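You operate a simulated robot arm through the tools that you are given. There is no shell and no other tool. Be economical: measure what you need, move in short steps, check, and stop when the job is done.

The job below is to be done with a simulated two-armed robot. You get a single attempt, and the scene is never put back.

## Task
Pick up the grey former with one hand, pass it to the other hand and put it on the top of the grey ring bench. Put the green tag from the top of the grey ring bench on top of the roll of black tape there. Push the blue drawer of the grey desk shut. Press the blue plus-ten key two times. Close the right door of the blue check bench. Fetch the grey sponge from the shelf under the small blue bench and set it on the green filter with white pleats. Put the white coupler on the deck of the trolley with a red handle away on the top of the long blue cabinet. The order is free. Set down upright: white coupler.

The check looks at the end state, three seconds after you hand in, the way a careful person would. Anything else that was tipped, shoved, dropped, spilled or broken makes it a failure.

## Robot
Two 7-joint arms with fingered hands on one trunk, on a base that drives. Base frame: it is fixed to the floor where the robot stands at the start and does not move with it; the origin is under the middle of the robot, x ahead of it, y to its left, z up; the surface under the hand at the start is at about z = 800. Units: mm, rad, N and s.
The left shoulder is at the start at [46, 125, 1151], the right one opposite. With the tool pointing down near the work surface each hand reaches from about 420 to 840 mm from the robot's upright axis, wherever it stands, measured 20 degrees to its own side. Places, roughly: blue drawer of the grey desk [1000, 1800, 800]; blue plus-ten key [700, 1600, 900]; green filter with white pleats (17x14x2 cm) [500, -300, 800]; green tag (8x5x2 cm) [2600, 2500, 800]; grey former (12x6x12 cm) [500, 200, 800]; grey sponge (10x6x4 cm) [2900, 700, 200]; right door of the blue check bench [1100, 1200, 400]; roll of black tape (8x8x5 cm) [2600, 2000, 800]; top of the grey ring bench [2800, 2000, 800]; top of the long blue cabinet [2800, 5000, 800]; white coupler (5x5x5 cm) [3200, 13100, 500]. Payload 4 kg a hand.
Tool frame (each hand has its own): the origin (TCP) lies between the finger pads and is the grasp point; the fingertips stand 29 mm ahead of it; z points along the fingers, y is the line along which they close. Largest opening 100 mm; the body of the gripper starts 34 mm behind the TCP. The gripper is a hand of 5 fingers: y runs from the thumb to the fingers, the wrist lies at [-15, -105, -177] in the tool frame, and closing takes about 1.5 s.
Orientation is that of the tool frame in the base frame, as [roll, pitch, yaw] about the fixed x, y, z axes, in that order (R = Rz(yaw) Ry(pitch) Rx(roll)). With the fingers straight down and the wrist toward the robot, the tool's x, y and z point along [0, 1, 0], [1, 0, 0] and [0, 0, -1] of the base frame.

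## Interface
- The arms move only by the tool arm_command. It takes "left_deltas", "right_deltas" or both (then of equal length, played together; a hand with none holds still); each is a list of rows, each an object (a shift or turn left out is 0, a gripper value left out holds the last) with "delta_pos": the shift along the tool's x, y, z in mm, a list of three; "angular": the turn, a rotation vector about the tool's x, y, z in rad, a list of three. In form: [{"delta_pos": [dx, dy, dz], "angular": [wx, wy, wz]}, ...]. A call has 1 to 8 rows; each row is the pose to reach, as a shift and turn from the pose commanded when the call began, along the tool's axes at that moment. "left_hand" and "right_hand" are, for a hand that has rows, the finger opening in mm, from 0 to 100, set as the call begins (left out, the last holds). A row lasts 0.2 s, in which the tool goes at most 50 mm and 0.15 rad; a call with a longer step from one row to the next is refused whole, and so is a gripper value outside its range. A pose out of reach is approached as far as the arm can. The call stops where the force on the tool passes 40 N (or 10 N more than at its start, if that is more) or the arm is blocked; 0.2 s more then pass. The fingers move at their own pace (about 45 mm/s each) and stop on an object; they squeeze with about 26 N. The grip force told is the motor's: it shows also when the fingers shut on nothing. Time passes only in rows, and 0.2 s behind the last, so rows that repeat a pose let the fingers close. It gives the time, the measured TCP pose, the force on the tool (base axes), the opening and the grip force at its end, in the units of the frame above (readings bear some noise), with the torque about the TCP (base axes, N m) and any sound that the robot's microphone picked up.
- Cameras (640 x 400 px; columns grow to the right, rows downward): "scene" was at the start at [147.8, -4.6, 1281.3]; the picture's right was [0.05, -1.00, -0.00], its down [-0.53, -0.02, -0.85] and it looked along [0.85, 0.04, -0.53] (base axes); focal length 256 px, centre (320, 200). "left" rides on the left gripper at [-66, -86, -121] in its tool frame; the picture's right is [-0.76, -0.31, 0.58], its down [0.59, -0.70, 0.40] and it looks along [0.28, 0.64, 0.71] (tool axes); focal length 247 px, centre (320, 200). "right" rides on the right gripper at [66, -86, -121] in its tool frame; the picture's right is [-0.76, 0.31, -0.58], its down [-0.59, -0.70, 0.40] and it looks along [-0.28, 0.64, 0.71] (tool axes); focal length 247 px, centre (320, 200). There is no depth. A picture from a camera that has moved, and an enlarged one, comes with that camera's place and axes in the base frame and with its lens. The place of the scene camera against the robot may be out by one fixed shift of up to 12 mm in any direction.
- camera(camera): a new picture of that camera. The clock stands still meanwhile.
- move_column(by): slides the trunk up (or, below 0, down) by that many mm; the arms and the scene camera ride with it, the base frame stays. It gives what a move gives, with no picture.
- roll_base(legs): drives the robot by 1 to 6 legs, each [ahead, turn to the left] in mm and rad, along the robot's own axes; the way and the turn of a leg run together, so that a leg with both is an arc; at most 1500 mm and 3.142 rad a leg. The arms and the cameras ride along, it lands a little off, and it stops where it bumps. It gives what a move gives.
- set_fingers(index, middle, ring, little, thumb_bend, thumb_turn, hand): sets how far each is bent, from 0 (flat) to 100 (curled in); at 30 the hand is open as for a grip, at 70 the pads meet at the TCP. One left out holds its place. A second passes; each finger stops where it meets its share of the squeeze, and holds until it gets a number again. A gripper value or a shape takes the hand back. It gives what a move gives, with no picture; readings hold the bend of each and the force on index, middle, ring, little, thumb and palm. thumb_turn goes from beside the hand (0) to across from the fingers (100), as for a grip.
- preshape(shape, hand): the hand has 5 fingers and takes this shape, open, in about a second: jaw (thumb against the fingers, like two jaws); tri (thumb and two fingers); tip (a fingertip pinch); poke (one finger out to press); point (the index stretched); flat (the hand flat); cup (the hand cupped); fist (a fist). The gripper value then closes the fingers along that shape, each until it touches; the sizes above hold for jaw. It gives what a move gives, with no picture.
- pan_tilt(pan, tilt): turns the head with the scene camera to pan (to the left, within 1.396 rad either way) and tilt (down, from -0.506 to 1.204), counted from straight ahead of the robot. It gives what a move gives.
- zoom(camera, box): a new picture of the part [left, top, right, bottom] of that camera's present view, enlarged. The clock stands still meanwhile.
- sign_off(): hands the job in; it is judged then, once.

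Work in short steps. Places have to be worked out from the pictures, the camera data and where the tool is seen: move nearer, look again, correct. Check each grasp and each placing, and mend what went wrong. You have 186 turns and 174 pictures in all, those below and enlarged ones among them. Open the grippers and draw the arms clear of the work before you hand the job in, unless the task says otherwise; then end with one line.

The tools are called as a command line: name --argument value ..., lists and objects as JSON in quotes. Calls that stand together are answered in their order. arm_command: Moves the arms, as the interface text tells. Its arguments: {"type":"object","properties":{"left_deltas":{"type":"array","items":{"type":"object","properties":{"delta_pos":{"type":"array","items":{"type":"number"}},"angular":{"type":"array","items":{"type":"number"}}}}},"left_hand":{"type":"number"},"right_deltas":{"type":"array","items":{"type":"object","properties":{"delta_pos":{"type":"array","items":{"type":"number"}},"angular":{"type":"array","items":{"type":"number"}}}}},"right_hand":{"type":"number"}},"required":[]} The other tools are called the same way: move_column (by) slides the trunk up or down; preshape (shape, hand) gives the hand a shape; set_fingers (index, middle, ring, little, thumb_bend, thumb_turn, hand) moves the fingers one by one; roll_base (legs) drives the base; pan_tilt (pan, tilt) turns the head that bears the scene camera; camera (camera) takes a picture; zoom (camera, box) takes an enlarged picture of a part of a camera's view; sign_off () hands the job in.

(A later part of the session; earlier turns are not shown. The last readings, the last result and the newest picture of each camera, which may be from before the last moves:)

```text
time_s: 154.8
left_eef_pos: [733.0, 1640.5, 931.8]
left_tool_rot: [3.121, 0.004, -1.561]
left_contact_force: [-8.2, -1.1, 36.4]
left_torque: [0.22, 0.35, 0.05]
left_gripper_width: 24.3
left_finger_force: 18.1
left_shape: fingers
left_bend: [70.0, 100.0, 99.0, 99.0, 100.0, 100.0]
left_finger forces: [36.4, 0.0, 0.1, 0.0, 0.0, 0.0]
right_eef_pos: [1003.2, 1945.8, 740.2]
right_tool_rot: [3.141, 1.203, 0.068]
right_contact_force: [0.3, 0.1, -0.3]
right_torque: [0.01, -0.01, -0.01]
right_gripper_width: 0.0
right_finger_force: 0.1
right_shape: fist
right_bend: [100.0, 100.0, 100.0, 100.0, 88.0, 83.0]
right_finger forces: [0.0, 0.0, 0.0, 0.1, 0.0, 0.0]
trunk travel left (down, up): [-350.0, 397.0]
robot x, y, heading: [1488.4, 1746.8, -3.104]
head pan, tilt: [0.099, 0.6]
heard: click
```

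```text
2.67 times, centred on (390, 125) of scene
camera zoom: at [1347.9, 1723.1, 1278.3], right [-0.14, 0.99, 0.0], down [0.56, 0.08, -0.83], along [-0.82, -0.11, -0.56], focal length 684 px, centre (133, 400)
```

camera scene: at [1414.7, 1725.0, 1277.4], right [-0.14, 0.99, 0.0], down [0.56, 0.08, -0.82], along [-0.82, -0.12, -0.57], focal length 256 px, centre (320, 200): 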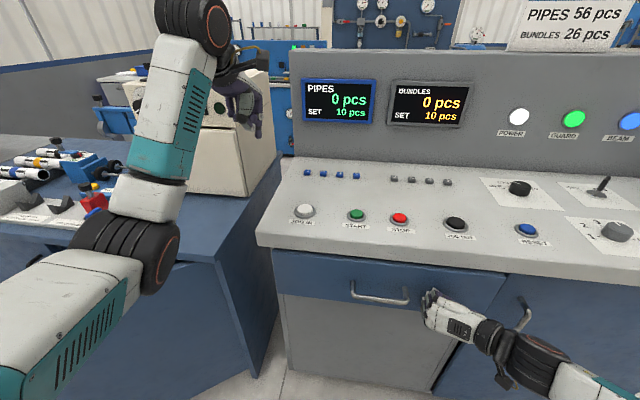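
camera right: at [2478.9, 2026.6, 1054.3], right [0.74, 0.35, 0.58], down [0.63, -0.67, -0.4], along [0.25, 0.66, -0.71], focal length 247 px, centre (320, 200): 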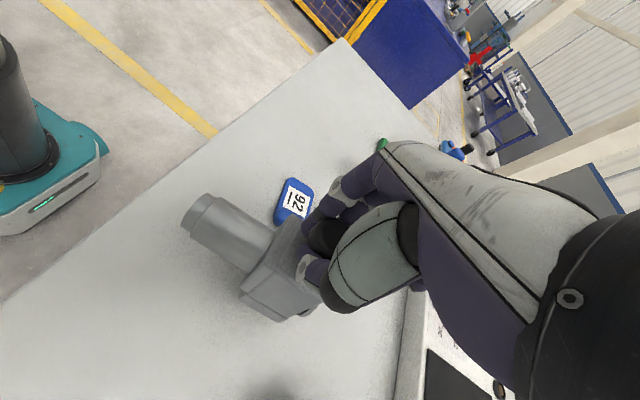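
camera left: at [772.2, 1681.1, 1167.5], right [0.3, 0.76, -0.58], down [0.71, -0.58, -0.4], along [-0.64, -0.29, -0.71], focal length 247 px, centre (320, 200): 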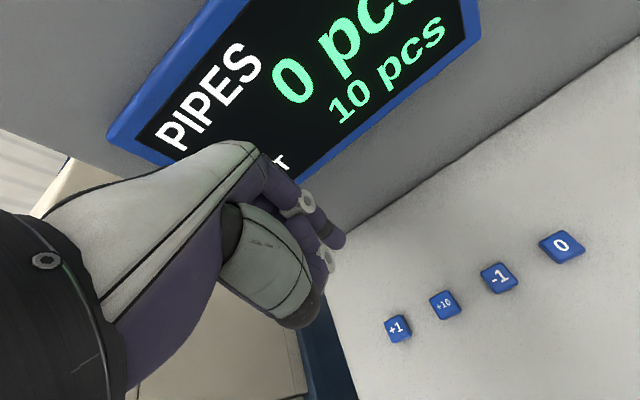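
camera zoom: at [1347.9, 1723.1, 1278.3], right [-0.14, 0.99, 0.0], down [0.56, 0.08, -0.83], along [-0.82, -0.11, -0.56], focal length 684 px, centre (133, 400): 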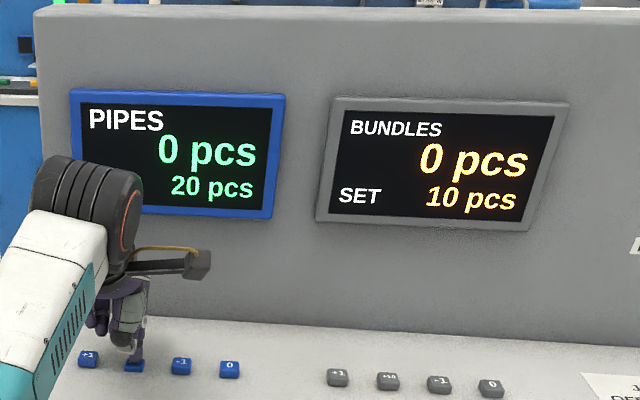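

One click, and the set value reads 20. I lift off and press a second time.

arm_command --left_deltas '[{"delta_pos": [0, 0, -10]}, {"delta_pos": [0, 0, -24]}, {"delta_pos": [0, 0, -24]}]'

arm_command --left_deltas '[{"delta_pos": [0, 0, 10]}, {"delta_pos": [0, 0, 16]}, {"delta_pos": [0, 0, 20]}, {"delta_pos": [0, 0, 24]}]'

arm_command --left_deltas '[{"delta_pos": [0, 0, -20]}, {"delta_pos": [0, 0, -60]}, {"delta_pos": [0, 0, -105]}, {"delta_pos": [0, 0, -150]}]'

camera --camera "scene"

```text
time_s: 155.6
left_eef_pos: [734.0, 1639.6, 941.4]
left_tool_rot: [-3.136, 0.003, -1.56]
left_contact_force: [0.6, -0.1, -0.7]
left_torque: [0.01, 0.0, 0.03]
left_gripper_width: 24.6
left_finger_force: 0.0
left_shape: fingers
left_bend: [70.0, 100.0, 99.0, 99.0, 100.0, 100.0]
left_finger forces: [0.0, 0.0, 0.1, 0.0, 0.1, 0.0]
right_eef_pos: [1001.6, 1946.8, 738.7]
right_tool_rot: [3.141, 1.198, 0.067]
right_contact_force: [0.0, -0.2, -0.3]
right_torque: [-0.01, 0.03, -0.01]
right_gripper_width: 0.0
right_finger_force: 0.0
right_shape: fist
right_bend: [100.0, 100.0, 100.0, 100.0, 88.0, 83.0]
right_finger forces: [0.0, 0.0, 0.0, 0.1, 0.1, 0.0]
trunk travel left (down, up): [-350.0, 397.0]
robot x, y, heading: [1490.7, 1744.8, -3.104]
head pan, tilt: [0.099, 0.6]
```

```text
time_s: 156.6
left_eef_pos: [732.6, 1640.4, 931.8]
left_tool_rot: [3.121, 0.002, -1.561]
left_contact_force: [-8.1, 1.0, 35.5]
left_torque: [0.26, 0.34, 0.02]
left_gripper_width: 24.0
left_finger_force: 18.2
left_shape: fingers
left_bend: [70.0, 100.0, 99.0, 99.0, 100.0, 100.0]
left_finger forces: [36.4, 0.0, 0.1, 0.1, 0.0, 0.1]
right_eef_pos: [1003.1, 1947.0, 739.5]
right_tool_rot: [3.141, 1.205, 0.068]
right_contact_force: [-0.5, 0.3, 0.2]
right_torque: [-0.01, -0.01, 0.03]
right_gripper_width: 0.0
right_finger_force: 0.0
right_shape: fist
right_bend: [100.0, 100.0, 100.0, 100.0, 88.0, 83.0]
right_finger forces: [0.0, 0.0, 0.0, 0.0, 0.1, 0.0]
trunk travel left (down, up): [-350.0, 397.0]
robot x, y, heading: [1487.5, 1745.2, -3.103]
head pan, tilt: [0.099, 0.6]
heard: click
```

```text
time_s: 157.6
left_eef_pos: [736.7, 1640.9, 1071.0]
left_tool_rot: [-3.14, 0.001, -1.561]
left_contact_force: [0.3, -0.6, 0.1]
left_torque: [-0.02, 0.04, -0.01]
left_gripper_width: 25.3
left_finger_force: 0.1
left_shape: fingers
left_bend: [70.0, 100.0, 99.0, 99.0, 100.0, 100.0]
left_finger forces: [0.1, 0.1, 0.0, 0.1, 0.1, 0.1]
right_eef_pos: [1002.4, 1945.9, 738.2]
right_tool_rot: [-3.139, 1.199, 0.072]
right_contact_force: [0.3, 0.1, 0.2]
right_torque: [0.04, 0.0, -0.02]
right_gripper_width: 0.0
right_finger_force: 0.0
right_shape: fist
right_bend: [100.0, 100.0, 100.0, 100.0, 88.0, 83.0]
right_finger forces: [0.1, 0.1, 0.0, 0.0, 0.1, 0.0]
trunk travel left (down, up): [-350.0, 397.0]
robot x, y, heading: [1485.2, 1748.3, -3.101]
head pan, tilt: [0.099, 0.6]
```

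```text
70 pictures are left
camera scene: at [1345.4, 1722.8, 1277.5], right [-0.14, 0.99, 0.0], down [0.56, 0.08, -0.83], along [-0.82, -0.11, -0.56], focal length 256 px, centre (320, 200)
```

scene: 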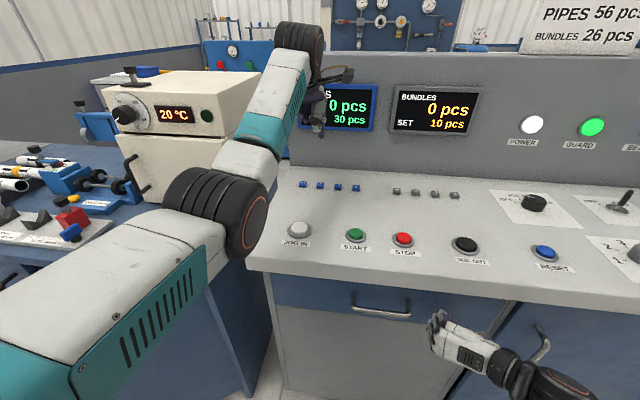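

The display reads 30: both presses are counted. I back away and look at the open door of the check bench.

roll_base --legs '[[-400, 0]]'

pan_tilt --pan 0.75 --tilt 0.65

camera --camera "scene"

```text
time_s: 160.0
left_eef_pos: [1122.1, 1653.9, 1070.1]
left_tool_rot: [3.141, 0.002, -1.559]
left_contact_force: [-0.3, 0.2, 0.2]
left_torque: [-0.01, -0.03, -0.01]
left_gripper_width: 25.0
left_finger_force: 0.1
left_shape: fingers
left_bend: [70.0, 100.0, 99.0, 99.0, 100.0, 100.0]
left_finger forces: [0.0, 0.0, 0.0, 0.0, 0.0, 0.0]
right_eef_pos: [1387.8, 1961.1, 738.3]
right_tool_rot: [-3.137, 1.199, 0.076]
right_contact_force: [-0.2, 1.0, -0.7]
right_torque: [0.01, -0.01, -0.01]
right_gripper_width: 0.0
right_finger_force: 0.0
right_shape: fist
right_bend: [100.0, 100.0, 100.0, 100.0, 88.0, 83.0]
right_finger forces: [0.1, 0.1, 0.0, 0.0, 0.0, 0.0]
trunk travel left (down, up): [-350.0, 397.0]
robot x, y, heading: [1875.1, 1759.0, -3.1]
head pan, tilt: [0.099, 0.6]
```

```text
time_s: 161.0
left_eef_pos: [1121.6, 1652.6, 1071.1]
left_tool_rot: [-3.14, 0.003, -1.559]
left_contact_force: [-0.7, 0.6, -0.8]
left_torque: [0.02, 0.03, 0.01]
left_gripper_width: 25.0
left_finger_force: 0.0
left_shape: fingers
left_bend: [70.0, 100.0, 99.0, 99.0, 100.0, 100.0]
left_finger forces: [0.1, 0.1, 0.1, 0.0, 0.0, 0.1]
right_eef_pos: [1386.3, 1961.1, 737.9]
right_tool_rot: [3.14, 1.2, 0.067]
right_contact_force: [-0.2, 0.8, -0.4]
right_torque: [-0.01, 0.03, -0.02]
right_gripper_width: 0.3
right_finger_force: 0.2
right_shape: fist
right_bend: [100.0, 100.0, 100.0, 100.0, 88.0, 83.0]
right_finger forces: [0.0, 0.0, 0.0, 0.0, 0.1, 0.0]
trunk travel left (down, up): [-350.0, 397.0]
robot x, y, heading: [1872.2, 1761.1, -3.097]
head pan, tilt: [0.75, 0.649]
```

```text
69 pictures are left
camera scene: at [1757.6, 1688.5, 1273.2], right [-0.71, 0.7, 0.0], down [0.43, 0.43, -0.8], along [-0.56, -0.57, -0.6], focal length 256 px, centre (320, 200)
```

scene: 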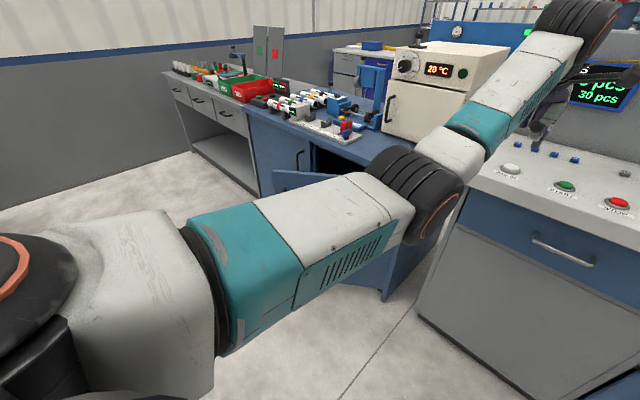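

The right-hand door of the check bench is hinged near (1010,1480), ajar with its free edge near (1270,940). I pull the left hand in, lower the right fist to door height, and drive to about (1870,800) facing −x.

arm_command --left_deltas '[{"delta_pos": [0, -40, 0]}, {"delta_pos": [0, -80, 0]}, {"delta_pos": [0, -120, 0]}, {"delta_pos": [0, -160, 0]}, {"delta_pos": [0, -200, 0]}]' --right_deltas '[{"delta_pos": [22, 0, 9]}, {"delta_pos": [44, 0, 18]}, {"delta_pos": [66, 0, 26]}, {"delta_pos": [88, 0, 35]}, {"delta_pos": [110, 0, 43]}]'

roll_base --legs '[[0, 1.53], [960, 0], [0, -1.57]]'

pan_tilt --pan -0.3 --tilt 0.6

camera --camera "scene"

```text
time_s: 162.2
left_eef_pos: [1321.2, 1655.0, 1068.8]
left_tool_rot: [-3.14, 0.0, -1.558]
left_contact_force: [-0.3, -1.3, 0.7]
left_torque: [0.0, -0.01, 0.01]
left_gripper_width: 25.1
left_finger_force: 0.0
left_shape: fingers
left_bend: [70.0, 100.0, 99.0, 99.0, 100.0, 100.0]
left_finger forces: [0.0, 0.0, 0.0, 0.1, 0.0, 0.0]
right_eef_pos: [1388.0, 1962.0, 620.5]
right_tool_rot: [-3.141, 1.198, 0.07]
right_contact_force: [0.0, -0.2, 0.1]
right_torque: [-0.01, 0.03, 0.0]
right_gripper_width: 0.1
right_finger_force: 0.1
right_shape: fist
right_bend: [100.0, 100.0, 100.0, 100.0, 88.0, 83.0]
right_finger forces: [0.0, 0.0, 0.0, 0.0, 0.0, 0.0]
trunk travel left (down, up): [-350.0, 397.0]
robot x, y, heading: [1873.3, 1763.5, -3.103]
head pan, tilt: [0.75, 0.649]
```

```text
time_s: 174.9
left_eef_pos: [1306.0, 748.7, 1069.3]
left_tool_rot: [-3.141, 0.002, -1.617]
left_contact_force: [-0.1, 0.4, 0.2]
left_torque: [0.0, 0.03, -0.01]
left_gripper_width: 25.3
left_finger_force: 0.1
left_shape: fingers
left_bend: [70.0, 100.0, 99.0, 99.0, 100.0, 100.0]
left_finger forces: [0.1, 0.0, 0.1, 0.0, 0.0, 0.0]
right_eef_pos: [1390.4, 1052.0, 619.0]
right_tool_rot: [3.14, 1.2, 0.012]
right_contact_force: [0.3, 0.0, 0.4]
right_torque: [0.03, 0.01, 0.0]
right_gripper_width: 0.2
right_finger_force: 0.0
right_shape: fist
right_bend: [100.0, 100.0, 100.0, 100.0, 88.0, 83.0]
right_finger forces: [0.0, 0.0, 0.1, 0.0, 0.0, 0.1]
trunk travel left (down, up): [-350.0, 397.0]
robot x, y, heading: [1858.9, 818.7, 3.127]
head pan, tilt: [0.75, 0.649]
```

```text
time_s: 176.2
left_eef_pos: [1305.1, 748.7, 1068.7]
left_tool_rot: [3.142, 0.002, -1.616]
left_contact_force: [-0.2, 0.2, 0.8]
left_torque: [0.02, 0.0, 0.01]
left_gripper_width: 25.1
left_finger_force: 0.2
left_shape: fingers
left_bend: [70.0, 100.0, 99.0, 99.0, 100.0, 100.0]
left_finger forces: [0.0, 0.1, 0.0, 0.1, 0.0, 0.0]
right_eef_pos: [1391.1, 1051.6, 619.4]
right_tool_rot: [-3.138, 1.198, 0.015]
right_contact_force: [-0.1, -0.2, 0.1]
right_torque: [0.0, 0.0, 0.01]
right_gripper_width: 0.1
right_finger_force: 0.2
right_shape: fist
right_bend: [100.0, 100.0, 100.0, 100.0, 88.0, 83.0]
right_finger forces: [0.0, 0.0, 0.1, 0.0, 0.0, 0.0]
trunk travel left (down, up): [-350.0, 397.0]
robot x, y, heading: [1865.6, 819.9, 3.126]
head pan, tilt: [-0.3, 0.6]
```

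```text
68 pictures are left
camera scene: at [1724.2, 842.5, 1277.4], right [0.31, 0.95, 0.0], down [0.54, -0.18, -0.82], along [-0.78, 0.26, -0.57], focal length 256 px, centre (320, 200)
```

scene: 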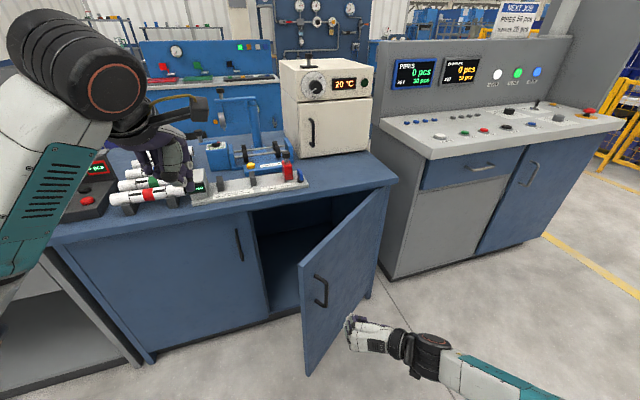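

The door stands about 30° open, hinge near (1050,1330), with its outer face toward me. The right fist at y≈1050 will meet it; I drive forward 360 mm to push it shut.

roll_base --legs '[[355, 0]]'

camera --camera "scene"

```text
time_s: 178.5
left_eef_pos: [950.6, 748.5, 1070.5]
left_tool_rot: [3.14, 0.001, -1.606]
left_contact_force: [-0.6, -0.7, -0.6]
left_torque: [-0.02, -0.05, 0.01]
left_gripper_width: 25.2
left_finger_force: 0.0
left_shape: fingers
left_bend: [70.0, 100.0, 99.0, 99.0, 100.0, 100.0]
left_finger forces: [0.0, 0.0, 0.0, 0.0, 0.0, 0.1]
right_eef_pos: [1033.5, 1051.9, 618.3]
right_tool_rot: [-3.141, 1.199, 0.022]
right_contact_force: [0.2, 0.0, -0.2]
right_torque: [-0.01, 0.01, 0.01]
right_gripper_width: 0.0
right_finger_force: 0.0
right_shape: fist
right_bend: [100.0, 100.0, 100.0, 100.0, 88.0, 83.0]
right_finger forces: [0.0, 0.0, 0.0, 0.1, 0.0, 0.0]
trunk travel left (down, up): [-350.0, 397.0]
robot x, y, heading: [1511.2, 826.2, 3.137]
head pan, tilt: [-0.3, 0.6]
```

```text
67 pictures are left
camera scene: at [1368.7, 845.6, 1277.3], right [0.3, 0.95, 0.0], down [0.54, -0.17, -0.82], along [-0.79, 0.25, -0.57], focal length 256 px, centre (320, 200)
```

scene: 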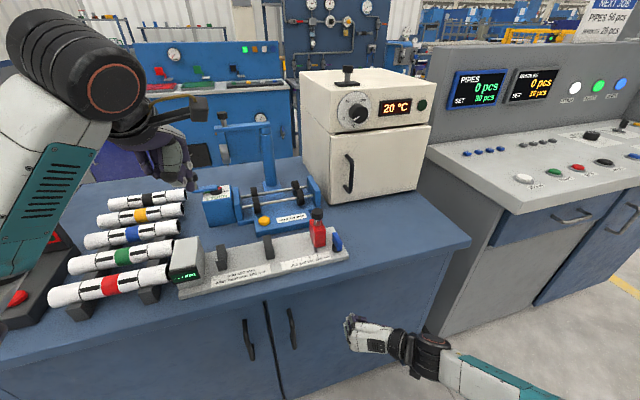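

The door is nearly closed. I push on with the arm until it seats.

arm_command --right_deltas '[{"delta_pos": [-4, 0, 9]}, {"delta_pos": [-7, 0, 19]}, {"delta_pos": [-11, 0, 28]}, {"delta_pos": [-14, 0, 37]}, {"delta_pos": [-18, 0, 46]}, {"delta_pos": [-22, 0, 56]}]'

zoom --camera "scene" --box '[200, 260, 480, 400]'

```text
time_s: 179.9
left_eef_pos: [953.4, 749.2, 1070.9]
left_tool_rot: [3.14, 0.001, -1.607]
left_contact_force: [0.6, -0.4, 0.0]
left_torque: [0.0, 0.01, 0.0]
left_gripper_width: 25.0
left_finger_force: 0.1
left_shape: fingers
left_bend: [70.0, 100.0, 99.0, 99.0, 100.0, 100.0]
left_finger forces: [0.0, 0.1, 0.0, 0.0, 0.1, 0.0]
right_eef_pos: [976.8, 1049.3, 620.3]
right_tool_rot: [3.141, 1.197, 0.025]
right_contact_force: [16.9, 2.0, 2.9]
right_torque: [-0.03, 0.3, 0.3]
right_gripper_width: 0.1
right_finger_force: 0.1
right_shape: fist
right_bend: [100.0, 100.0, 100.0, 100.0, 89.0, 83.0]
right_finger forces: [0.0, 0.1, 11.3, 0.0, 5.3, 0.1]
trunk travel left (down, up): [-350.0, 397.0]
robot x, y, heading: [1510.5, 827.8, 3.136]
head pan, tilt: [-0.3, 0.6]
```

```text
2.29 times, centred on (340, 330) of scene
camera zoom: at [1371.2, 845.6, 1277.6], right [0.3, 0.95, 0.0], down [0.54, -0.17, -0.83], along [-0.79, 0.25, -0.56], focal length 586 px, centre (274, -97)
```

zoom: 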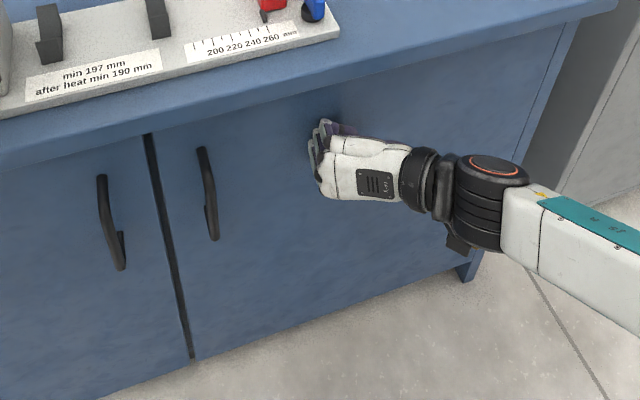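

The door is shut flush. I draw the fist back and up, then back off and turn around to face the small blue bench.

arm_command --right_deltas '[{"delta_pos": [14, 0, -37]}, {"delta_pos": [-32, 0, -55]}, {"delta_pos": [-78, 0, -73]}, {"delta_pos": [-124, 0, -90]}, {"delta_pos": [-170, 0, -108]}, {"delta_pos": [-215, 0, -126]}, {"delta_pos": [-260, 0, -143]}, {"delta_pos": [-305, 0, -160]}]'

roll_base --legs '[[-350, 0], [0, -3.1]]'

pan_tilt --pan 0.0 --tilt 0.6

camera --camera "scene"

```text
time_s: 181.7
left_eef_pos: [951.8, 747.3, 1070.9]
left_tool_rot: [3.14, 0.001, -1.607]
left_contact_force: [0.6, 0.0, -0.2]
left_torque: [-0.02, -0.02, 0.01]
left_gripper_width: 25.1
left_finger_force: 0.0
left_shape: fingers
left_bend: [70.0, 100.0, 99.0, 99.0, 100.0, 100.0]
left_finger forces: [0.0, 0.0, 0.0, 0.0, 0.1, 0.0]
right_eef_pos: [1011.4, 1050.7, 960.8]
right_tool_rot: [-3.136, 1.198, 0.027]
right_contact_force: [-0.4, 0.2, -0.2]
right_torque: [-0.01, -0.02, 0.0]
right_gripper_width: 0.0
right_finger_force: 0.0
right_shape: fist
right_bend: [100.0, 100.0, 100.0, 100.0, 88.0, 83.0]
right_finger forces: [0.0, 0.0, 0.0, 0.0, 0.1, 0.0]
trunk travel left (down, up): [-350.0, 397.0]
robot x, y, heading: [1509.4, 830.3, 3.133]
head pan, tilt: [-0.3, 0.6]
```

```text
time_s: 191.4
left_eef_pos: [2419.5, 922.5, 1070.1]
left_tool_rot: [3.141, 0.002, 1.569]
left_contact_force: [-0.4, 0.2, -0.2]
left_torque: [0.04, 0.02, 0.05]
left_gripper_width: 25.1
left_finger_force: 0.1
left_shape: fingers
left_bend: [70.0, 100.0, 99.0, 99.0, 100.0, 100.0]
left_finger forces: [0.0, 0.0, 0.0, 0.0, 0.0, 0.0]
right_eef_pos: [2369.5, 617.0, 961.4]
right_tool_rot: [3.139, 1.199, -3.088]
right_contact_force: [0.3, -0.9, 0.2]
right_torque: [0.02, -0.02, -0.03]
right_gripper_width: 0.0
right_finger_force: 0.1
right_shape: fist
right_bend: [100.0, 100.0, 100.0, 100.0, 88.0, 83.0]
right_finger forces: [0.0, 0.1, 0.1, 0.0, 0.0, 0.0]
trunk travel left (down, up): [-350.0, 397.0]
robot x, y, heading: [1860.4, 827.7, 0.026]
head pan, tilt: [-0.3, 0.6]
```

```text
time_s: 192.2
left_eef_pos: [2418.9, 922.9, 1070.1]
left_tool_rot: [-3.142, 0.002, 1.568]
left_contact_force: [0.0, -0.3, -0.6]
left_torque: [0.0, -0.02, 0.04]
left_gripper_width: 25.1
left_finger_force: 0.1
left_shape: fingers
left_bend: [70.0, 100.0, 99.0, 99.0, 100.0, 100.0]
left_finger forces: [0.0, 0.1, 0.1, 0.0, 0.0, 0.0]
right_eef_pos: [2370.0, 617.1, 961.1]
right_tool_rot: [3.138, 1.199, -3.088]
right_contact_force: [-0.6, -0.3, 0.3]
right_torque: [-0.03, 0.0, -0.01]
right_gripper_width: 0.1
right_finger_force: 0.2
right_shape: fist
right_bend: [100.0, 100.0, 100.0, 100.0, 88.0, 83.0]
right_finger forces: [0.0, 0.0, 0.0, 0.0, 0.1, 0.1]
trunk travel left (down, up): [-350.0, 397.0]
robot x, y, heading: [1865.0, 826.8, 0.024]
head pan, tilt: [0.0, 0.6]
```

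```text
65 pictures are left
camera scene: at [2010.0, 820.5, 1277.4], right [0.03, -1.0, 0.0], down [-0.57, -0.01, -0.82], along [0.82, 0.02, -0.57], focal length 256 px, centre (320, 200)
```

scene: 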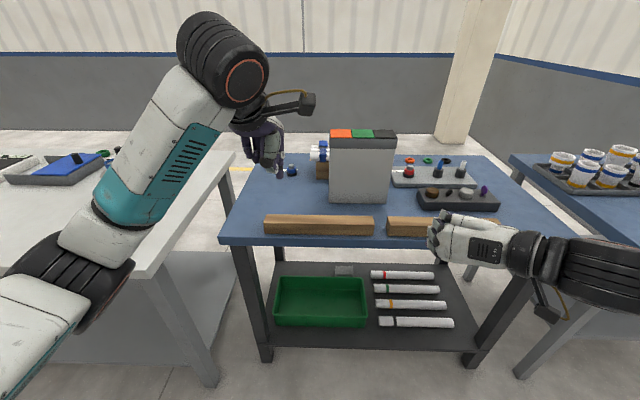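

The grey sponge lies at the back of the lower shelf, near (2916,722), only ~115 mm from the bench's rear edge, so I will take it from behind. I drive round the north end of the ring bench.

roll_base --legs '[[0, 1.546], [1250, 0], [1250, 0], [0, -1.57]]'

pan_tilt --pan -0.3 --tilt 0.4

camera --camera "scene"

```text
time_s: 212.3
left_eef_pos: [2567.8, 3344.2, 1069.2]
left_tool_rot: [-3.141, 0.001, 1.417]
left_contact_force: [0.3, 0.2, 0.4]
left_torque: [0.02, 0.02, -0.01]
left_gripper_width: 25.1
left_finger_force: 0.1
left_shape: fingers
left_bend: [70.0, 100.0, 99.0, 99.0, 100.0, 100.0]
left_finger forces: [0.0, 0.1, 0.0, 0.1, 0.0, 0.0]
right_eef_pos: [2472.7, 3049.0, 960.1]
right_tool_rot: [3.141, 1.201, 3.045]
right_contact_force: [0.0, -0.1, -0.8]
right_torque: [0.0, -0.01, -0.01]
right_gripper_width: 0.0
right_finger_force: 0.0
right_shape: fist
right_bend: [100.0, 100.0, 100.0, 100.0, 88.0, 83.0]
right_finger forces: [0.0, 0.0, 0.0, 0.0, 0.0, 0.0]
trunk travel left (down, up): [-350.0, 397.0]
robot x, y, heading: [2004.5, 3335.8, -0.122]
head pan, tilt: [0.0, 0.6]
```

```text
time_s: 213.1
left_eef_pos: [2568.3, 3343.3, 1069.5]
left_tool_rot: [3.141, 0.001, 1.417]
left_contact_force: [0.3, 0.0, 0.4]
left_torque: [0.02, 0.02, 0.02]
left_gripper_width: 24.9
left_finger_force: 0.1
left_shape: fingers
left_bend: [70.0, 100.0, 99.0, 99.0, 100.0, 100.0]
left_finger forces: [0.0, 0.0, 0.0, 0.0, 0.0, 0.1]
right_eef_pos: [2473.4, 3049.0, 960.9]
right_tool_rot: [3.14, 1.2, 3.044]
right_contact_force: [0.2, 0.3, 0.0]
right_torque: [0.01, 0.01, 0.05]
right_gripper_width: 0.4
right_finger_force: 0.0
right_shape: fist
right_bend: [100.0, 100.0, 100.0, 100.0, 88.0, 83.0]
right_finger forces: [0.1, 0.0, 0.0, 0.1, 0.1, 0.0]
trunk travel left (down, up): [-350.0, 397.0]
robot x, y, heading: [2006.9, 3329.2, -0.123]
head pan, tilt: [-0.3, 0.4]
```

```text
64 pictures are left
camera scene: at [2146.6, 3276.9, 1295.6], right [-0.41, -0.91, 0.0], down [-0.36, 0.16, -0.92], along [0.84, -0.38, -0.39], focal length 256 px, centre (320, 200)
```

scene: 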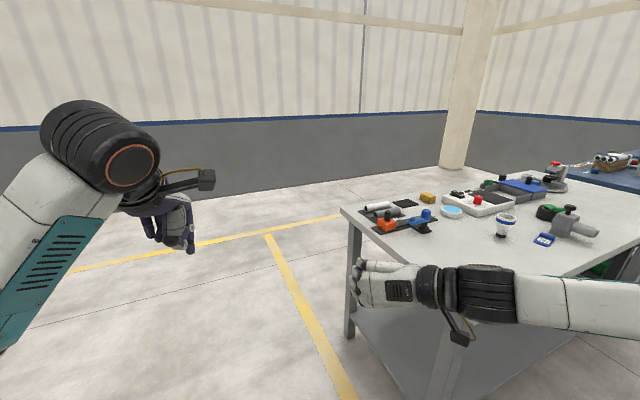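

The way behind the benches is clear. I go on: east to x≈3550, south to y≈720, and turn to face the back of the small blue bench.

roll_base --legs '[[0, 0.12], [1500, 0], [70, 0], [0, -1.57], [1300, 0], [1300, 0]]'

roll_base --legs '[[0, -1.5]]'

pan_tilt --pan 0.0 --tilt 0.8

camera --camera "scene"

```text
time_s: 237.9
left_eef_pos: [3845.4, 175.0, 1071.3]
left_tool_rot: [3.141, 0.003, 0.029]
left_contact_force: [0.4, 0.1, 0.4]
left_torque: [0.01, -0.01, 0.01]
left_gripper_width: 25.2
left_finger_force: 0.1
left_shape: fingers
left_bend: [70.0, 100.0, 99.0, 99.0, 100.0, 100.0]
left_finger forces: [0.0, 0.1, 0.0, 0.0, 0.0, 0.0]
right_eef_pos: [3539.1, 215.2, 961.5]
right_tool_rot: [-3.141, 1.198, 1.657]
right_contact_force: [-0.3, 0.2, 0.5]
right_torque: [0.03, -0.02, 0.0]
right_gripper_width: 0.0
right_finger_force: 0.1
right_shape: fist
right_bend: [100.0, 100.0, 100.0, 100.0, 88.0, 83.0]
right_finger forces: [0.0, 0.1, 0.1, 0.0, 0.0, 0.0]
trunk travel left (down, up): [-350.0, 397.0]
robot x, y, heading: [3728.7, 729.6, -1.515]
head pan, tilt: [-0.3, 0.4]
```

```text
time_s: 242.1
left_eef_pos: [3187.7, 577.7, 1070.5]
left_tool_rot: [3.14, 0.0, -1.476]
left_contact_force: [-0.6, 0.9, 0.8]
left_torque: [0.01, 0.06, 0.0]
left_gripper_width: 25.3
left_finger_force: 0.0
left_shape: fingers
left_bend: [70.0, 100.0, 99.0, 99.0, 100.0, 100.0]
left_finger forces: [0.0, 0.0, 0.0, 0.1, 0.1, 0.0]
right_eef_pos: [3207.3, 886.9, 961.3]
right_tool_rot: [3.138, 1.2, 0.151]
right_contact_force: [0.1, -0.1, -0.2]
right_torque: [0.0, 0.04, -0.05]
right_gripper_width: 0.0
right_finger_force: 0.1
right_shape: fist
right_bend: [100.0, 100.0, 100.0, 100.0, 88.0, 83.0]
right_finger forces: [0.0, 0.1, 0.0, 0.1, 0.0, 0.0]
trunk travel left (down, up): [-350.0, 397.0]
robot x, y, heading: [3729.5, 729.0, -3.018]
head pan, tilt: [-0.3, 0.4]
```

```text
time_s: 243.0
left_eef_pos: [3188.1, 576.7, 1069.6]
left_tool_rot: [3.141, 0.0, -1.477]
left_contact_force: [0.3, -0.1, -0.9]
left_torque: [0.01, 0.01, 0.01]
left_gripper_width: 25.1
left_finger_force: 0.1
left_shape: fingers
left_bend: [70.0, 100.0, 99.0, 99.0, 100.0, 100.0]
left_finger forces: [0.1, 0.0, 0.0, 0.1, 0.1, 0.0]
right_eef_pos: [3206.1, 884.7, 962.5]
right_tool_rot: [-3.14, 1.2, 0.155]
right_contact_force: [0.6, -0.2, -0.9]
right_torque: [0.05, -0.03, -0.01]
right_gripper_width: 0.0
right_finger_force: 0.1
right_shape: fist
right_bend: [100.0, 100.0, 100.0, 100.0, 88.0, 83.0]
right_finger forces: [0.0, 0.0, 0.0, 0.0, 0.0, 0.0]
trunk travel left (down, up): [-350.0, 397.0]
robot x, y, heading: [3730.6, 725.8, -3.018]
head pan, tilt: [0.0, 0.799]
```

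```text
63 pictures are left
camera scene: at [3594.4, 701.9, 1260.6], right [-0.12, 0.99, 0.0], down [0.71, 0.09, -0.7], along [-0.69, -0.09, -0.72], focal length 256 px, centre (320, 200)
```

scene: 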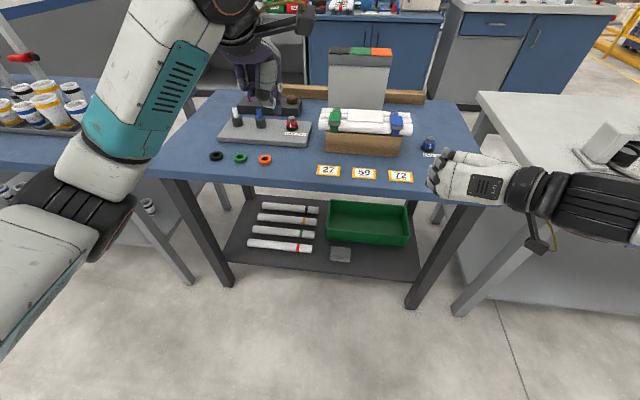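

The sponge is at about (2933,709), reachable from here under the bench. I raise the right fist out of the way, give the left hand its jaw shape, then lower the column.

arm_command --right_deltas '[{"delta_pos": [-38, 0, -15]}, {"delta_pos": [-76, 0, -30]}, {"delta_pos": [-114, 0, -45]}, {"delta_pos": [-152, 0, -60]}, {"delta_pos": [-190, 0, -75]}, {"delta_pos": [-228, 0, -90]}, {"delta_pos": [-266, 0, -105]}, {"delta_pos": [-304, 0, -120]}]'

preshape --shape "jaw" --hand "left"

move_column --by -345

arm_command --left_deltas '[{"delta_pos": [0, 0, 45]}, {"delta_pos": [0, 0, 90]}, {"delta_pos": [0, 0, 135]}, {"delta_pos": [0, 0, 180]}, {"delta_pos": [0, 0, 225]}, {"delta_pos": [0, 0, 270]}, {"delta_pos": [0, 0, 315]}, {"delta_pos": [0, 0, 360]}]'

```text
time_s: 244.8
left_eef_pos: [3186.9, 576.8, 1069.6]
left_tool_rot: [3.14, 0.0, -1.476]
left_contact_force: [0.4, 0.1, -0.4]
left_torque: [0.05, 0.0, 0.0]
left_gripper_width: 25.0
left_finger_force: 0.1
left_shape: fingers
left_bend: [70.0, 100.0, 99.0, 99.0, 100.0, 100.0]
left_finger forces: [0.1, 0.0, 0.0, 0.0, 0.1, 0.1]
right_eef_pos: [3208.9, 884.9, 1288.5]
right_tool_rot: [3.14, 1.198, 0.152]
right_contact_force: [0.1, 0.3, 0.4]
right_torque: [-0.02, 0.0, 0.03]
right_gripper_width: 0.3
right_finger_force: 0.2
right_shape: fist
right_bend: [100.0, 100.0, 100.0, 100.0, 88.0, 83.0]
right_finger forces: [0.1, 0.0, 0.0, 0.1, 0.0, 0.0]
trunk travel left (down, up): [-350.0, 397.0]
robot x, y, heading: [3731.3, 729.5, -3.016]
head pan, tilt: [0.0, 0.799]
```

```text
time_s: 245.7
left_eef_pos: [3187.6, 577.1, 1071.0]
left_tool_rot: [3.138, 0.002, -1.478]
left_contact_force: [-0.4, -0.4, 0.9]
left_torque: [0.04, 0.03, 0.0]
left_gripper_width: 99.7
left_finger_force: 0.1
left_shape: jaw
left_bend: [30.0, 30.0, 30.0, 30.0, 30.0, 98.0]
left_finger forces: [0.0, 0.0, 0.0, 0.1, 0.0, 0.0]
right_eef_pos: [3209.5, 885.5, 1289.7]
right_tool_rot: [-3.137, 1.198, 0.157]
right_contact_force: [-0.5, -0.3, 0.4]
right_torque: [0.02, -0.02, -0.02]
right_gripper_width: 0.1
right_finger_force: 0.1
right_shape: fist
right_bend: [100.0, 100.0, 100.0, 100.0, 88.0, 83.0]
right_finger forces: [0.0, 0.0, 0.0, 0.0, 0.1, 0.1]
trunk travel left (down, up): [-350.0, 397.0]
robot x, y, heading: [3729.5, 729.5, -3.018]
head pan, tilt: [0.0, 0.799]
```

```text
time_s: 249.1
left_eef_pos: [3187.8, 576.0, 725.8]
left_tool_rot: [3.14, 0.002, -1.475]
left_contact_force: [-0.4, -0.5, 0.2]
left_torque: [0.0, -0.01, -0.01]
left_gripper_width: 99.6
left_finger_force: 0.0
left_shape: jaw
left_bend: [30.0, 30.0, 30.0, 30.0, 30.0, 98.0]
left_finger forces: [0.1, 0.0, 0.0, 0.1, 0.1, 0.0]
right_eef_pos: [3207.7, 886.3, 942.8]
right_tool_rot: [-3.14, 1.198, 0.153]
right_contact_force: [-0.7, 0.2, -0.8]
right_torque: [0.02, 0.01, -0.01]
right_gripper_width: 0.0
right_finger_force: 0.0
right_shape: fist
right_bend: [100.0, 100.0, 100.0, 100.0, 88.0, 83.0]
right_finger forces: [0.0, 0.0, 0.1, 0.1, 0.1, 0.1]
trunk travel left (down, up): [-5.0, 742.0]
robot x, y, heading: [3731.4, 725.0, -3.018]
head pan, tilt: [0.0, 0.799]
```

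```text
time_s: 250.9
left_eef_pos: [3188.2, 575.4, 367.1]
left_tool_rot: [3.141, 0.001, -1.476]
left_contact_force: [-0.7, -0.7, 0.3]
left_torque: [0.01, 0.02, -0.01]
left_gripper_width: 99.9
left_finger_force: 0.0
left_shape: jaw
left_bend: [30.0, 30.0, 30.0, 30.0, 30.0, 98.0]
left_finger forces: [0.0, 0.0, 0.1, 0.0, 0.0, 0.0]
right_eef_pos: [3207.8, 886.5, 943.7]
right_tool_rot: [3.139, 1.2, 0.151]
right_contact_force: [0.5, -0.1, -0.4]
right_torque: [-0.01, 0.02, -0.02]
right_gripper_width: 0.0
right_finger_force: 0.1
right_shape: fist
right_bend: [100.0, 100.0, 100.0, 100.0, 88.0, 83.0]
right_finger forces: [0.0, 0.0, 0.0, 0.0, 0.0, 0.0]
trunk travel left (down, up): [-5.0, 742.0]
robot x, y, heading: [3727.3, 725.7, -3.022]
head pan, tilt: [0.0, 0.799]
```

I turn slightly right and drive 215 mm forward so that the left hand goes in under the bench, then look with both cameras.

roll_base --legs '[[0, -0.25], [215, 0]]'

camera --camera "left"

camera --camera "scene"

```text
time_s: 253.4
left_eef_pos: [2956.1, 735.5, 366.8]
left_tool_rot: [3.14, 0.002, -1.716]
left_contact_force: [-1.0, 0.2, -0.2]
left_torque: [0.0, 0.0, 0.02]
left_gripper_width: 100.0
left_finger_force: 0.1
left_shape: jaw
left_bend: [30.0, 30.0, 30.0, 30.0, 30.0, 98.0]
left_finger forces: [0.0, 0.0, 0.0, 0.0, 0.1, 0.1]
right_eef_pos: [3049.9, 1030.1, 943.7]
right_tool_rot: [-3.137, 1.199, -0.082]
right_contact_force: [-0.2, 0.2, -0.7]
right_torque: [0.02, 0.0, 0.04]
right_gripper_width: 0.1
right_finger_force: 0.1
right_shape: fist
right_bend: [100.0, 100.0, 100.0, 100.0, 88.0, 83.0]
right_finger forces: [0.0, 0.1, 0.0, 0.0, 0.1, 0.0]
trunk travel left (down, up): [-5.0, 742.0]
robot x, y, heading: [3515.0, 754.1, 3.027]
head pan, tilt: [0.0, 0.799]
```

```text
62 pictures are left
camera left: at [3050.7, 787.9, 487.9], right [0.41, 0.71, -0.58], down [0.61, -0.68, -0.4], along [-0.68, -0.19, -0.71], focal length 247 px, centre (320, 200)
```

left: 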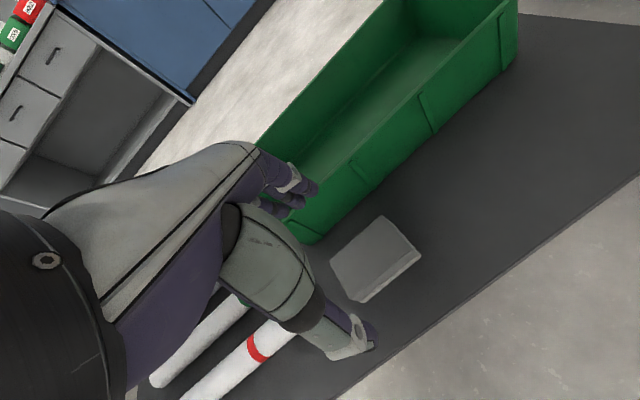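

```text
61 pictures are left
camera scene: at [3250.3, 775.9, 899.0], right [0.12, 0.99, 0.0], down [0.71, -0.08, -0.7], along [-0.69, 0.08, -0.72], focal length 256 px, centre (320, 200)
```

scene: 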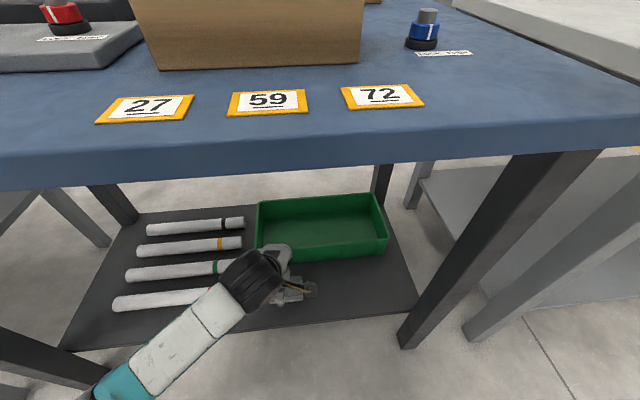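

The sponge is seen at about (2924,731), its long side along y. I align, centre over it and descend toward it.

arm_command --left_deltas '[{"delta_pos": [4, 15, 20], "angular": [0, 0, -0.07]}, {"delta_pos": [7, 30, 50], "angular": [0, 0, -0.145]}, {"delta_pos": [7, 30, 80], "angular": [0, 0, -0.145]}, {"delta_pos": [7, 30, 100], "angular": [0, 0, -0.145]}]'

camera --camera "left"

```text
time_s: 254.4
left_eef_pos: [2925.2, 732.3, 267.5]
left_tool_rot: [3.141, 0.0, -1.57]
left_contact_force: [0.6, 0.6, 0.4]
left_torque: [0.0, 0.0, 0.01]
left_gripper_width: 99.6
left_finger_force: 0.0
left_shape: jaw
left_bend: [30.0, 30.0, 30.0, 30.0, 30.0, 98.0]
left_finger forces: [0.0, 0.0, 0.1, 0.0, 0.0, 0.0]
right_eef_pos: [3048.7, 1031.3, 943.4]
right_tool_rot: [-3.141, 1.2, -0.084]
right_contact_force: [1.1, -0.6, 0.6]
right_torque: [0.04, -0.03, 0.01]
right_gripper_width: 0.1
right_finger_force: 0.1
right_shape: fist
right_bend: [100.0, 100.0, 100.0, 100.0, 88.0, 83.0]
right_finger forces: [0.0, 0.1, 0.0, 0.0, 0.0, 0.0]
trunk travel left (down, up): [-5.0, 742.0]
robot x, y, heading: [3517.0, 750.0, 3.024]
head pan, tilt: [0.0, 0.799]
```

```text
60 pictures are left
camera left: at [3009.6, 798.1, 388.0], right [0.31, 0.76, -0.58], down [0.7, -0.59, -0.4], along [-0.64, -0.28, -0.71], focal length 247 px, centre (320, 200)
```

left: 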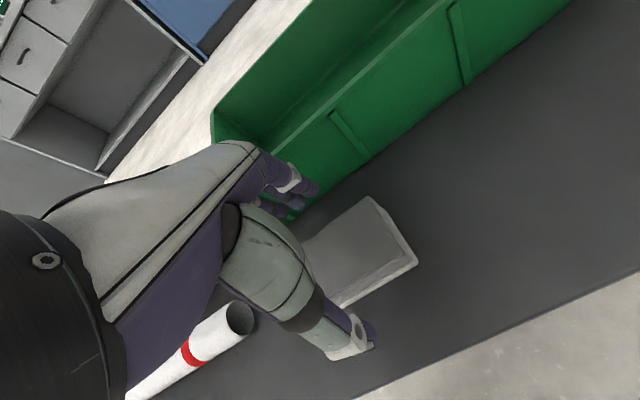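

Aligned: the sponge lies between thumb and fingers. I go down to z≈234 and close.

arm_command --left_deltas '[{"delta_pos": [3, -2, 15]}, {"delta_pos": [3, -2, 26]}, {"delta_pos": [3, -2, 33]}]'

arm_command --left_deltas '[{}, {}, {}, {}, {}, {}, {}]' --left_hand 20

arm_command --left_deltas '[{"delta_pos": [0, 0, -10]}, {"delta_pos": [0, 0, -40]}, {"delta_pos": [0, 0, -80]}, {"delta_pos": [0, 0, -120]}]'

camera --camera "left"

```text
time_s: 255.2
left_eef_pos: [2926.2, 728.3, 233.3]
left_tool_rot: [3.141, 0.002, -1.57]
left_contact_force: [-0.9, 0.7, -0.1]
left_torque: [0.01, 0.0, 0.0]
left_gripper_width: 99.8
left_finger_force: 0.0
left_shape: jaw
left_bend: [30.0, 30.0, 30.0, 30.0, 30.0, 98.0]
left_finger forces: [0.0, 0.0, 0.1, 0.1, 0.0, 0.0]
right_eef_pos: [3049.7, 1030.5, 943.0]
right_tool_rot: [3.137, 1.199, -0.09]
right_contact_force: [0.4, -0.3, 0.4]
right_torque: [-0.01, -0.02, 0.01]
right_gripper_width: 0.0
right_finger_force: 0.1
right_shape: fist
right_bend: [100.0, 100.0, 100.0, 100.0, 88.0, 83.0]
right_finger forces: [0.0, 0.0, 0.0, 0.0, 0.1, 0.0]
trunk travel left (down, up): [-5.0, 742.0]
robot x, y, heading: [3515.3, 750.0, 3.029]
head pan, tilt: [0.0, 0.799]
```

```text
time_s: 256.8
left_eef_pos: [2926.6, 728.5, 233.0]
left_tool_rot: [-3.141, 0.002, -1.572]
left_contact_force: [-0.1, 0.4, -0.4]
left_torque: [0.01, 0.0, -0.01]
left_gripper_width: 55.9
left_finger_force: 25.7
left_shape: jaw
left_bend: [40.0, 40.0, 74.0, 51.0, 32.0, 100.0]
left_finger forces: [13.1, 6.6, 2.9, 0.0, 22.7, 0.0]
right_eef_pos: [3050.0, 1032.3, 942.0]
right_tool_rot: [-3.14, 1.199, -0.086]
right_contact_force: [-0.4, -0.4, 0.1]
right_torque: [0.02, 0.03, -0.01]
right_gripper_width: 0.0
right_finger_force: 0.1
right_shape: fist
right_bend: [100.0, 100.0, 100.0, 100.0, 88.0, 83.0]
right_finger forces: [0.1, 0.0, 0.1, 0.0, 0.0, 0.1]
trunk travel left (down, up): [-5.0, 742.0]
robot x, y, heading: [3516.8, 751.1, 3.023]
head pan, tilt: [0.0, 0.799]
```

```text
time_s: 257.8
left_eef_pos: [2927.2, 728.9, 355.6]
left_tool_rot: [-3.141, 0.002, -1.569]
left_contact_force: [0.1, -0.4, -1.2]
left_torque: [0.0, -0.03, 0.0]
left_gripper_width: 56.2
left_finger_force: 26.6
left_shape: jaw
left_bend: [40.0, 40.0, 74.0, 51.0, 32.0, 100.0]
left_finger forces: [13.1, 6.6, 3.1, 0.1, 22.6, 0.0]
right_eef_pos: [3049.4, 1030.6, 942.3]
right_tool_rot: [-3.14, 1.201, -0.085]
right_contact_force: [-0.3, -1.0, 0.4]
right_torque: [0.02, 0.02, -0.01]
right_gripper_width: 0.1
right_finger_force: 0.0
right_shape: fist
right_bend: [100.0, 100.0, 100.0, 100.0, 88.0, 83.0]
right_finger forces: [0.0, 0.0, 0.1, 0.0, 0.0, 0.1]
trunk travel left (down, up): [-5.0, 742.0]
robot x, y, heading: [3522.8, 750.7, 3.025]
head pan, tilt: [0.0, 0.799]
```

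```text
59 pictures are left
camera left: at [3012.3, 794.9, 477.0], right [0.31, 0.76, -0.58], down [0.7, -0.59, -0.4], along [-0.64, -0.28, -0.71], focal length 247 px, centre (320, 200)
```

left: 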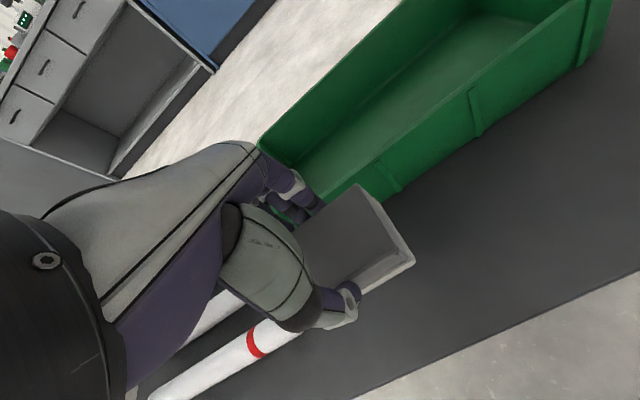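

The sponge is held. I back out from under the bench, raise the column, and start back toward the filter.

roll_base --legs '[[-320, 0]]'

move_column --by 345

arm_command --left_deltas '[{"delta_pos": [0, 0, -45]}, {"delta_pos": [0, 0, -90]}, {"delta_pos": [0, 0, -135]}, {"delta_pos": [0, 0, -180]}, {"delta_pos": [0, 0, -225]}, {"delta_pos": [0, 0, -270]}, {"delta_pos": [0, 0, -315]}, {"delta_pos": [0, 0, -360]}]'

roll_base --legs '[[0, -1.455], [1320, 0], [1320, 0], [0, 1.57]]'

```text
time_s: 259.9
left_eef_pos: [3244.1, 689.6, 355.7]
left_tool_rot: [3.141, 0.002, -1.565]
left_contact_force: [0.5, -0.3, -0.3]
left_torque: [0.02, 0.0, 0.01]
left_gripper_width: 56.0
left_finger_force: 26.5
left_shape: jaw
left_bend: [40.0, 40.0, 74.0, 51.0, 32.0, 100.0]
left_finger forces: [13.2, 6.6, 3.0, 0.1, 22.7, 0.0]
right_eef_pos: [3364.8, 992.8, 942.5]
right_tool_rot: [3.141, 1.199, -0.08]
right_contact_force: [1.1, 0.4, -0.4]
right_torque: [-0.02, 0.01, 0.01]
right_gripper_width: 0.0
right_finger_force: 0.1
right_shape: fist
right_bend: [100.0, 100.0, 100.0, 100.0, 88.0, 83.0]
right_finger forces: [0.0, 0.0, 0.0, 0.1, 0.1, 0.0]
trunk travel left (down, up): [-5.0, 742.0]
robot x, y, heading: [3838.2, 713.9, 3.03]
head pan, tilt: [0.0, 0.799]
```

```text
time_s: 263.3
left_eef_pos: [3243.9, 688.7, 699.7]
left_tool_rot: [3.141, 0.0, -1.565]
left_contact_force: [0.4, 0.2, 1.3]
left_torque: [-0.05, 0.05, 0.0]
left_gripper_width: 55.9
left_finger_force: 25.7
left_shape: jaw
left_bend: [40.0, 40.0, 74.0, 51.0, 32.0, 100.0]
left_finger forces: [13.1, 6.6, 3.0, 0.0, 22.8, 0.1]
right_eef_pos: [3363.7, 992.8, 1288.1]
right_tool_rot: [-3.14, 1.199, -0.081]
right_contact_force: [0.3, -0.1, 0.3]
right_torque: [0.02, 0.02, -0.01]
right_gripper_width: 0.0
right_finger_force: 0.1
right_shape: fist
right_bend: [100.0, 100.0, 100.0, 100.0, 88.0, 83.0]
right_finger forces: [0.0, 0.1, 0.0, 0.1, 0.0, 0.0]
trunk travel left (down, up): [-350.0, 397.0]
robot x, y, heading: [3837.9, 718.5, 3.033]
head pan, tilt: [0.0, 0.799]
```

```text
time_s: 265.1
left_eef_pos: [3245.0, 691.7, 1062.9]
left_tool_rot: [-3.141, 0.0, -1.567]
left_contact_force: [-0.3, 0.7, -0.5]
left_torque: [-0.03, 0.01, -0.01]
left_gripper_width: 56.0
left_finger_force: 26.2
left_shape: jaw
left_bend: [40.0, 40.0, 74.0, 51.0, 32.0, 100.0]
left_finger forces: [13.1, 6.6, 2.9, 0.0, 22.6, 0.0]
right_eef_pos: [3366.0, 994.5, 1287.9]
right_tool_rot: [3.137, 1.197, -0.087]
right_contact_force: [0.2, 0.6, 0.9]
right_torque: [-0.02, -0.01, 0.0]
right_gripper_width: 0.0
right_finger_force: 0.0
right_shape: fist
right_bend: [100.0, 100.0, 100.0, 100.0, 88.0, 83.0]
right_finger forces: [0.1, 0.1, 0.0, 0.0, 0.1, 0.0]
trunk travel left (down, up): [-350.0, 397.0]
robot x, y, heading: [3836.3, 717.3, 3.029]
head pan, tilt: [0.0, 0.799]
```

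```text
time_s: 285.4
left_eef_pos: [3193.9, 3164.6, 1061.5]
left_tool_rot: [3.141, 0.001, -1.372]
left_contact_force: [0.0, -0.3, -0.4]
left_torque: [0.02, 0.05, 0.0]
left_gripper_width: 55.6
left_finger_force: 26.0
left_shape: jaw
left_bend: [40.0, 40.0, 74.0, 51.0, 33.0, 100.0]
left_finger forces: [12.7, 6.5, 3.0, 0.1, 22.1, 0.0]
right_eef_pos: [3255.0, 3486.0, 1286.6]
right_tool_rot: [3.14, 1.199, 0.114]
right_contact_force: [-0.8, 0.5, -0.5]
right_torque: [0.0, 0.04, -0.01]
right_gripper_width: 0.1
right_finger_force: 0.1
right_shape: fist
right_bend: [100.0, 100.0, 100.0, 100.0, 88.0, 83.0]
right_finger forces: [0.0, 0.0, 0.1, 0.0, 0.1, 0.1]
trunk travel left (down, up): [-350.0, 397.0]
robot x, y, heading: [3768.4, 3306.5, -3.057]
head pan, tilt: [0.0, 0.799]
```

Held firm. I correct the heading and drive west along the north aisle, checking the pose midway.

roll_base --legs '[[0, -0.12], [1400, 0], [1400, 0]]'

pan_tilt --pan 0.0 --tilt 0.45

camera --camera "scene"

```text
time_s: 299.4
left_eef_pos: [397.6, 3387.6, 1060.4]
left_tool_rot: [-3.141, 0.001, -1.519]
left_contact_force: [-0.5, 0.5, -0.6]
left_torque: [-0.02, 0.02, 0.01]
left_gripper_width: 55.6
left_finger_force: 26.3
left_shape: jaw
left_bend: [40.0, 40.0, 74.0, 51.0, 33.0, 100.0]
left_finger forces: [12.7, 6.5, 3.1, 0.1, 22.3, 0.0]
right_eef_pos: [503.7, 3695.4, 1288.8]
right_tool_rot: [-3.141, 1.2, -0.034]
right_contact_force: [-0.1, 0.1, 0.3]
right_torque: [-0.04, 0.0, 0.03]
right_gripper_width: 0.0
right_finger_force: 0.2
right_shape: fist
right_bend: [100.0, 100.0, 100.0, 100.0, 88.0, 83.0]
right_finger forces: [0.1, 0.1, 0.0, 0.0, 0.0, 0.0]
trunk travel left (down, up): [-350.0, 397.0]
robot x, y, heading: [989.0, 3442.2, 3.074]
head pan, tilt: [0.0, 0.799]
```

```text
time_s: 300.3
left_eef_pos: [397.3, 3388.2, 1061.9]
left_tool_rot: [3.141, 0.002, -1.522]
left_contact_force: [0.2, -0.2, -0.5]
left_torque: [0.01, 0.03, 0.01]
left_gripper_width: 55.7
left_finger_force: 25.6
left_shape: jaw
left_bend: [40.0, 40.0, 74.0, 51.0, 33.0, 100.0]
left_finger forces: [12.6, 6.5, 3.1, 0.1, 22.2, 0.1]
right_eef_pos: [504.9, 3694.8, 1287.8]
right_tool_rot: [-3.14, 1.199, -0.033]
right_contact_force: [-0.5, 0.0, 0.6]
right_torque: [0.0, -0.01, 0.0]
right_gripper_width: 0.2
right_finger_force: 0.0
right_shape: fist
right_bend: [100.0, 100.0, 100.0, 100.0, 88.0, 83.0]
right_finger forces: [0.0, 0.0, 0.0, 0.0, 0.0, 0.0]
trunk travel left (down, up): [-350.0, 397.0]
robot x, y, heading: [986.2, 3440.0, 3.077]
head pan, tilt: [0.0, 0.45]
```

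```text
58 pictures are left
camera scene: at [840.0, 3442.6, 1290.9], right [0.06, 1.0, 0.0], down [0.44, -0.03, -0.9], along [-0.9, 0.06, -0.44], focal length 256 px, centre (320, 200)
```

scene: 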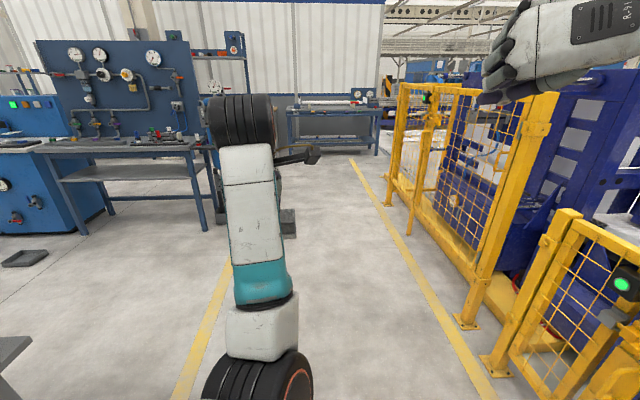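

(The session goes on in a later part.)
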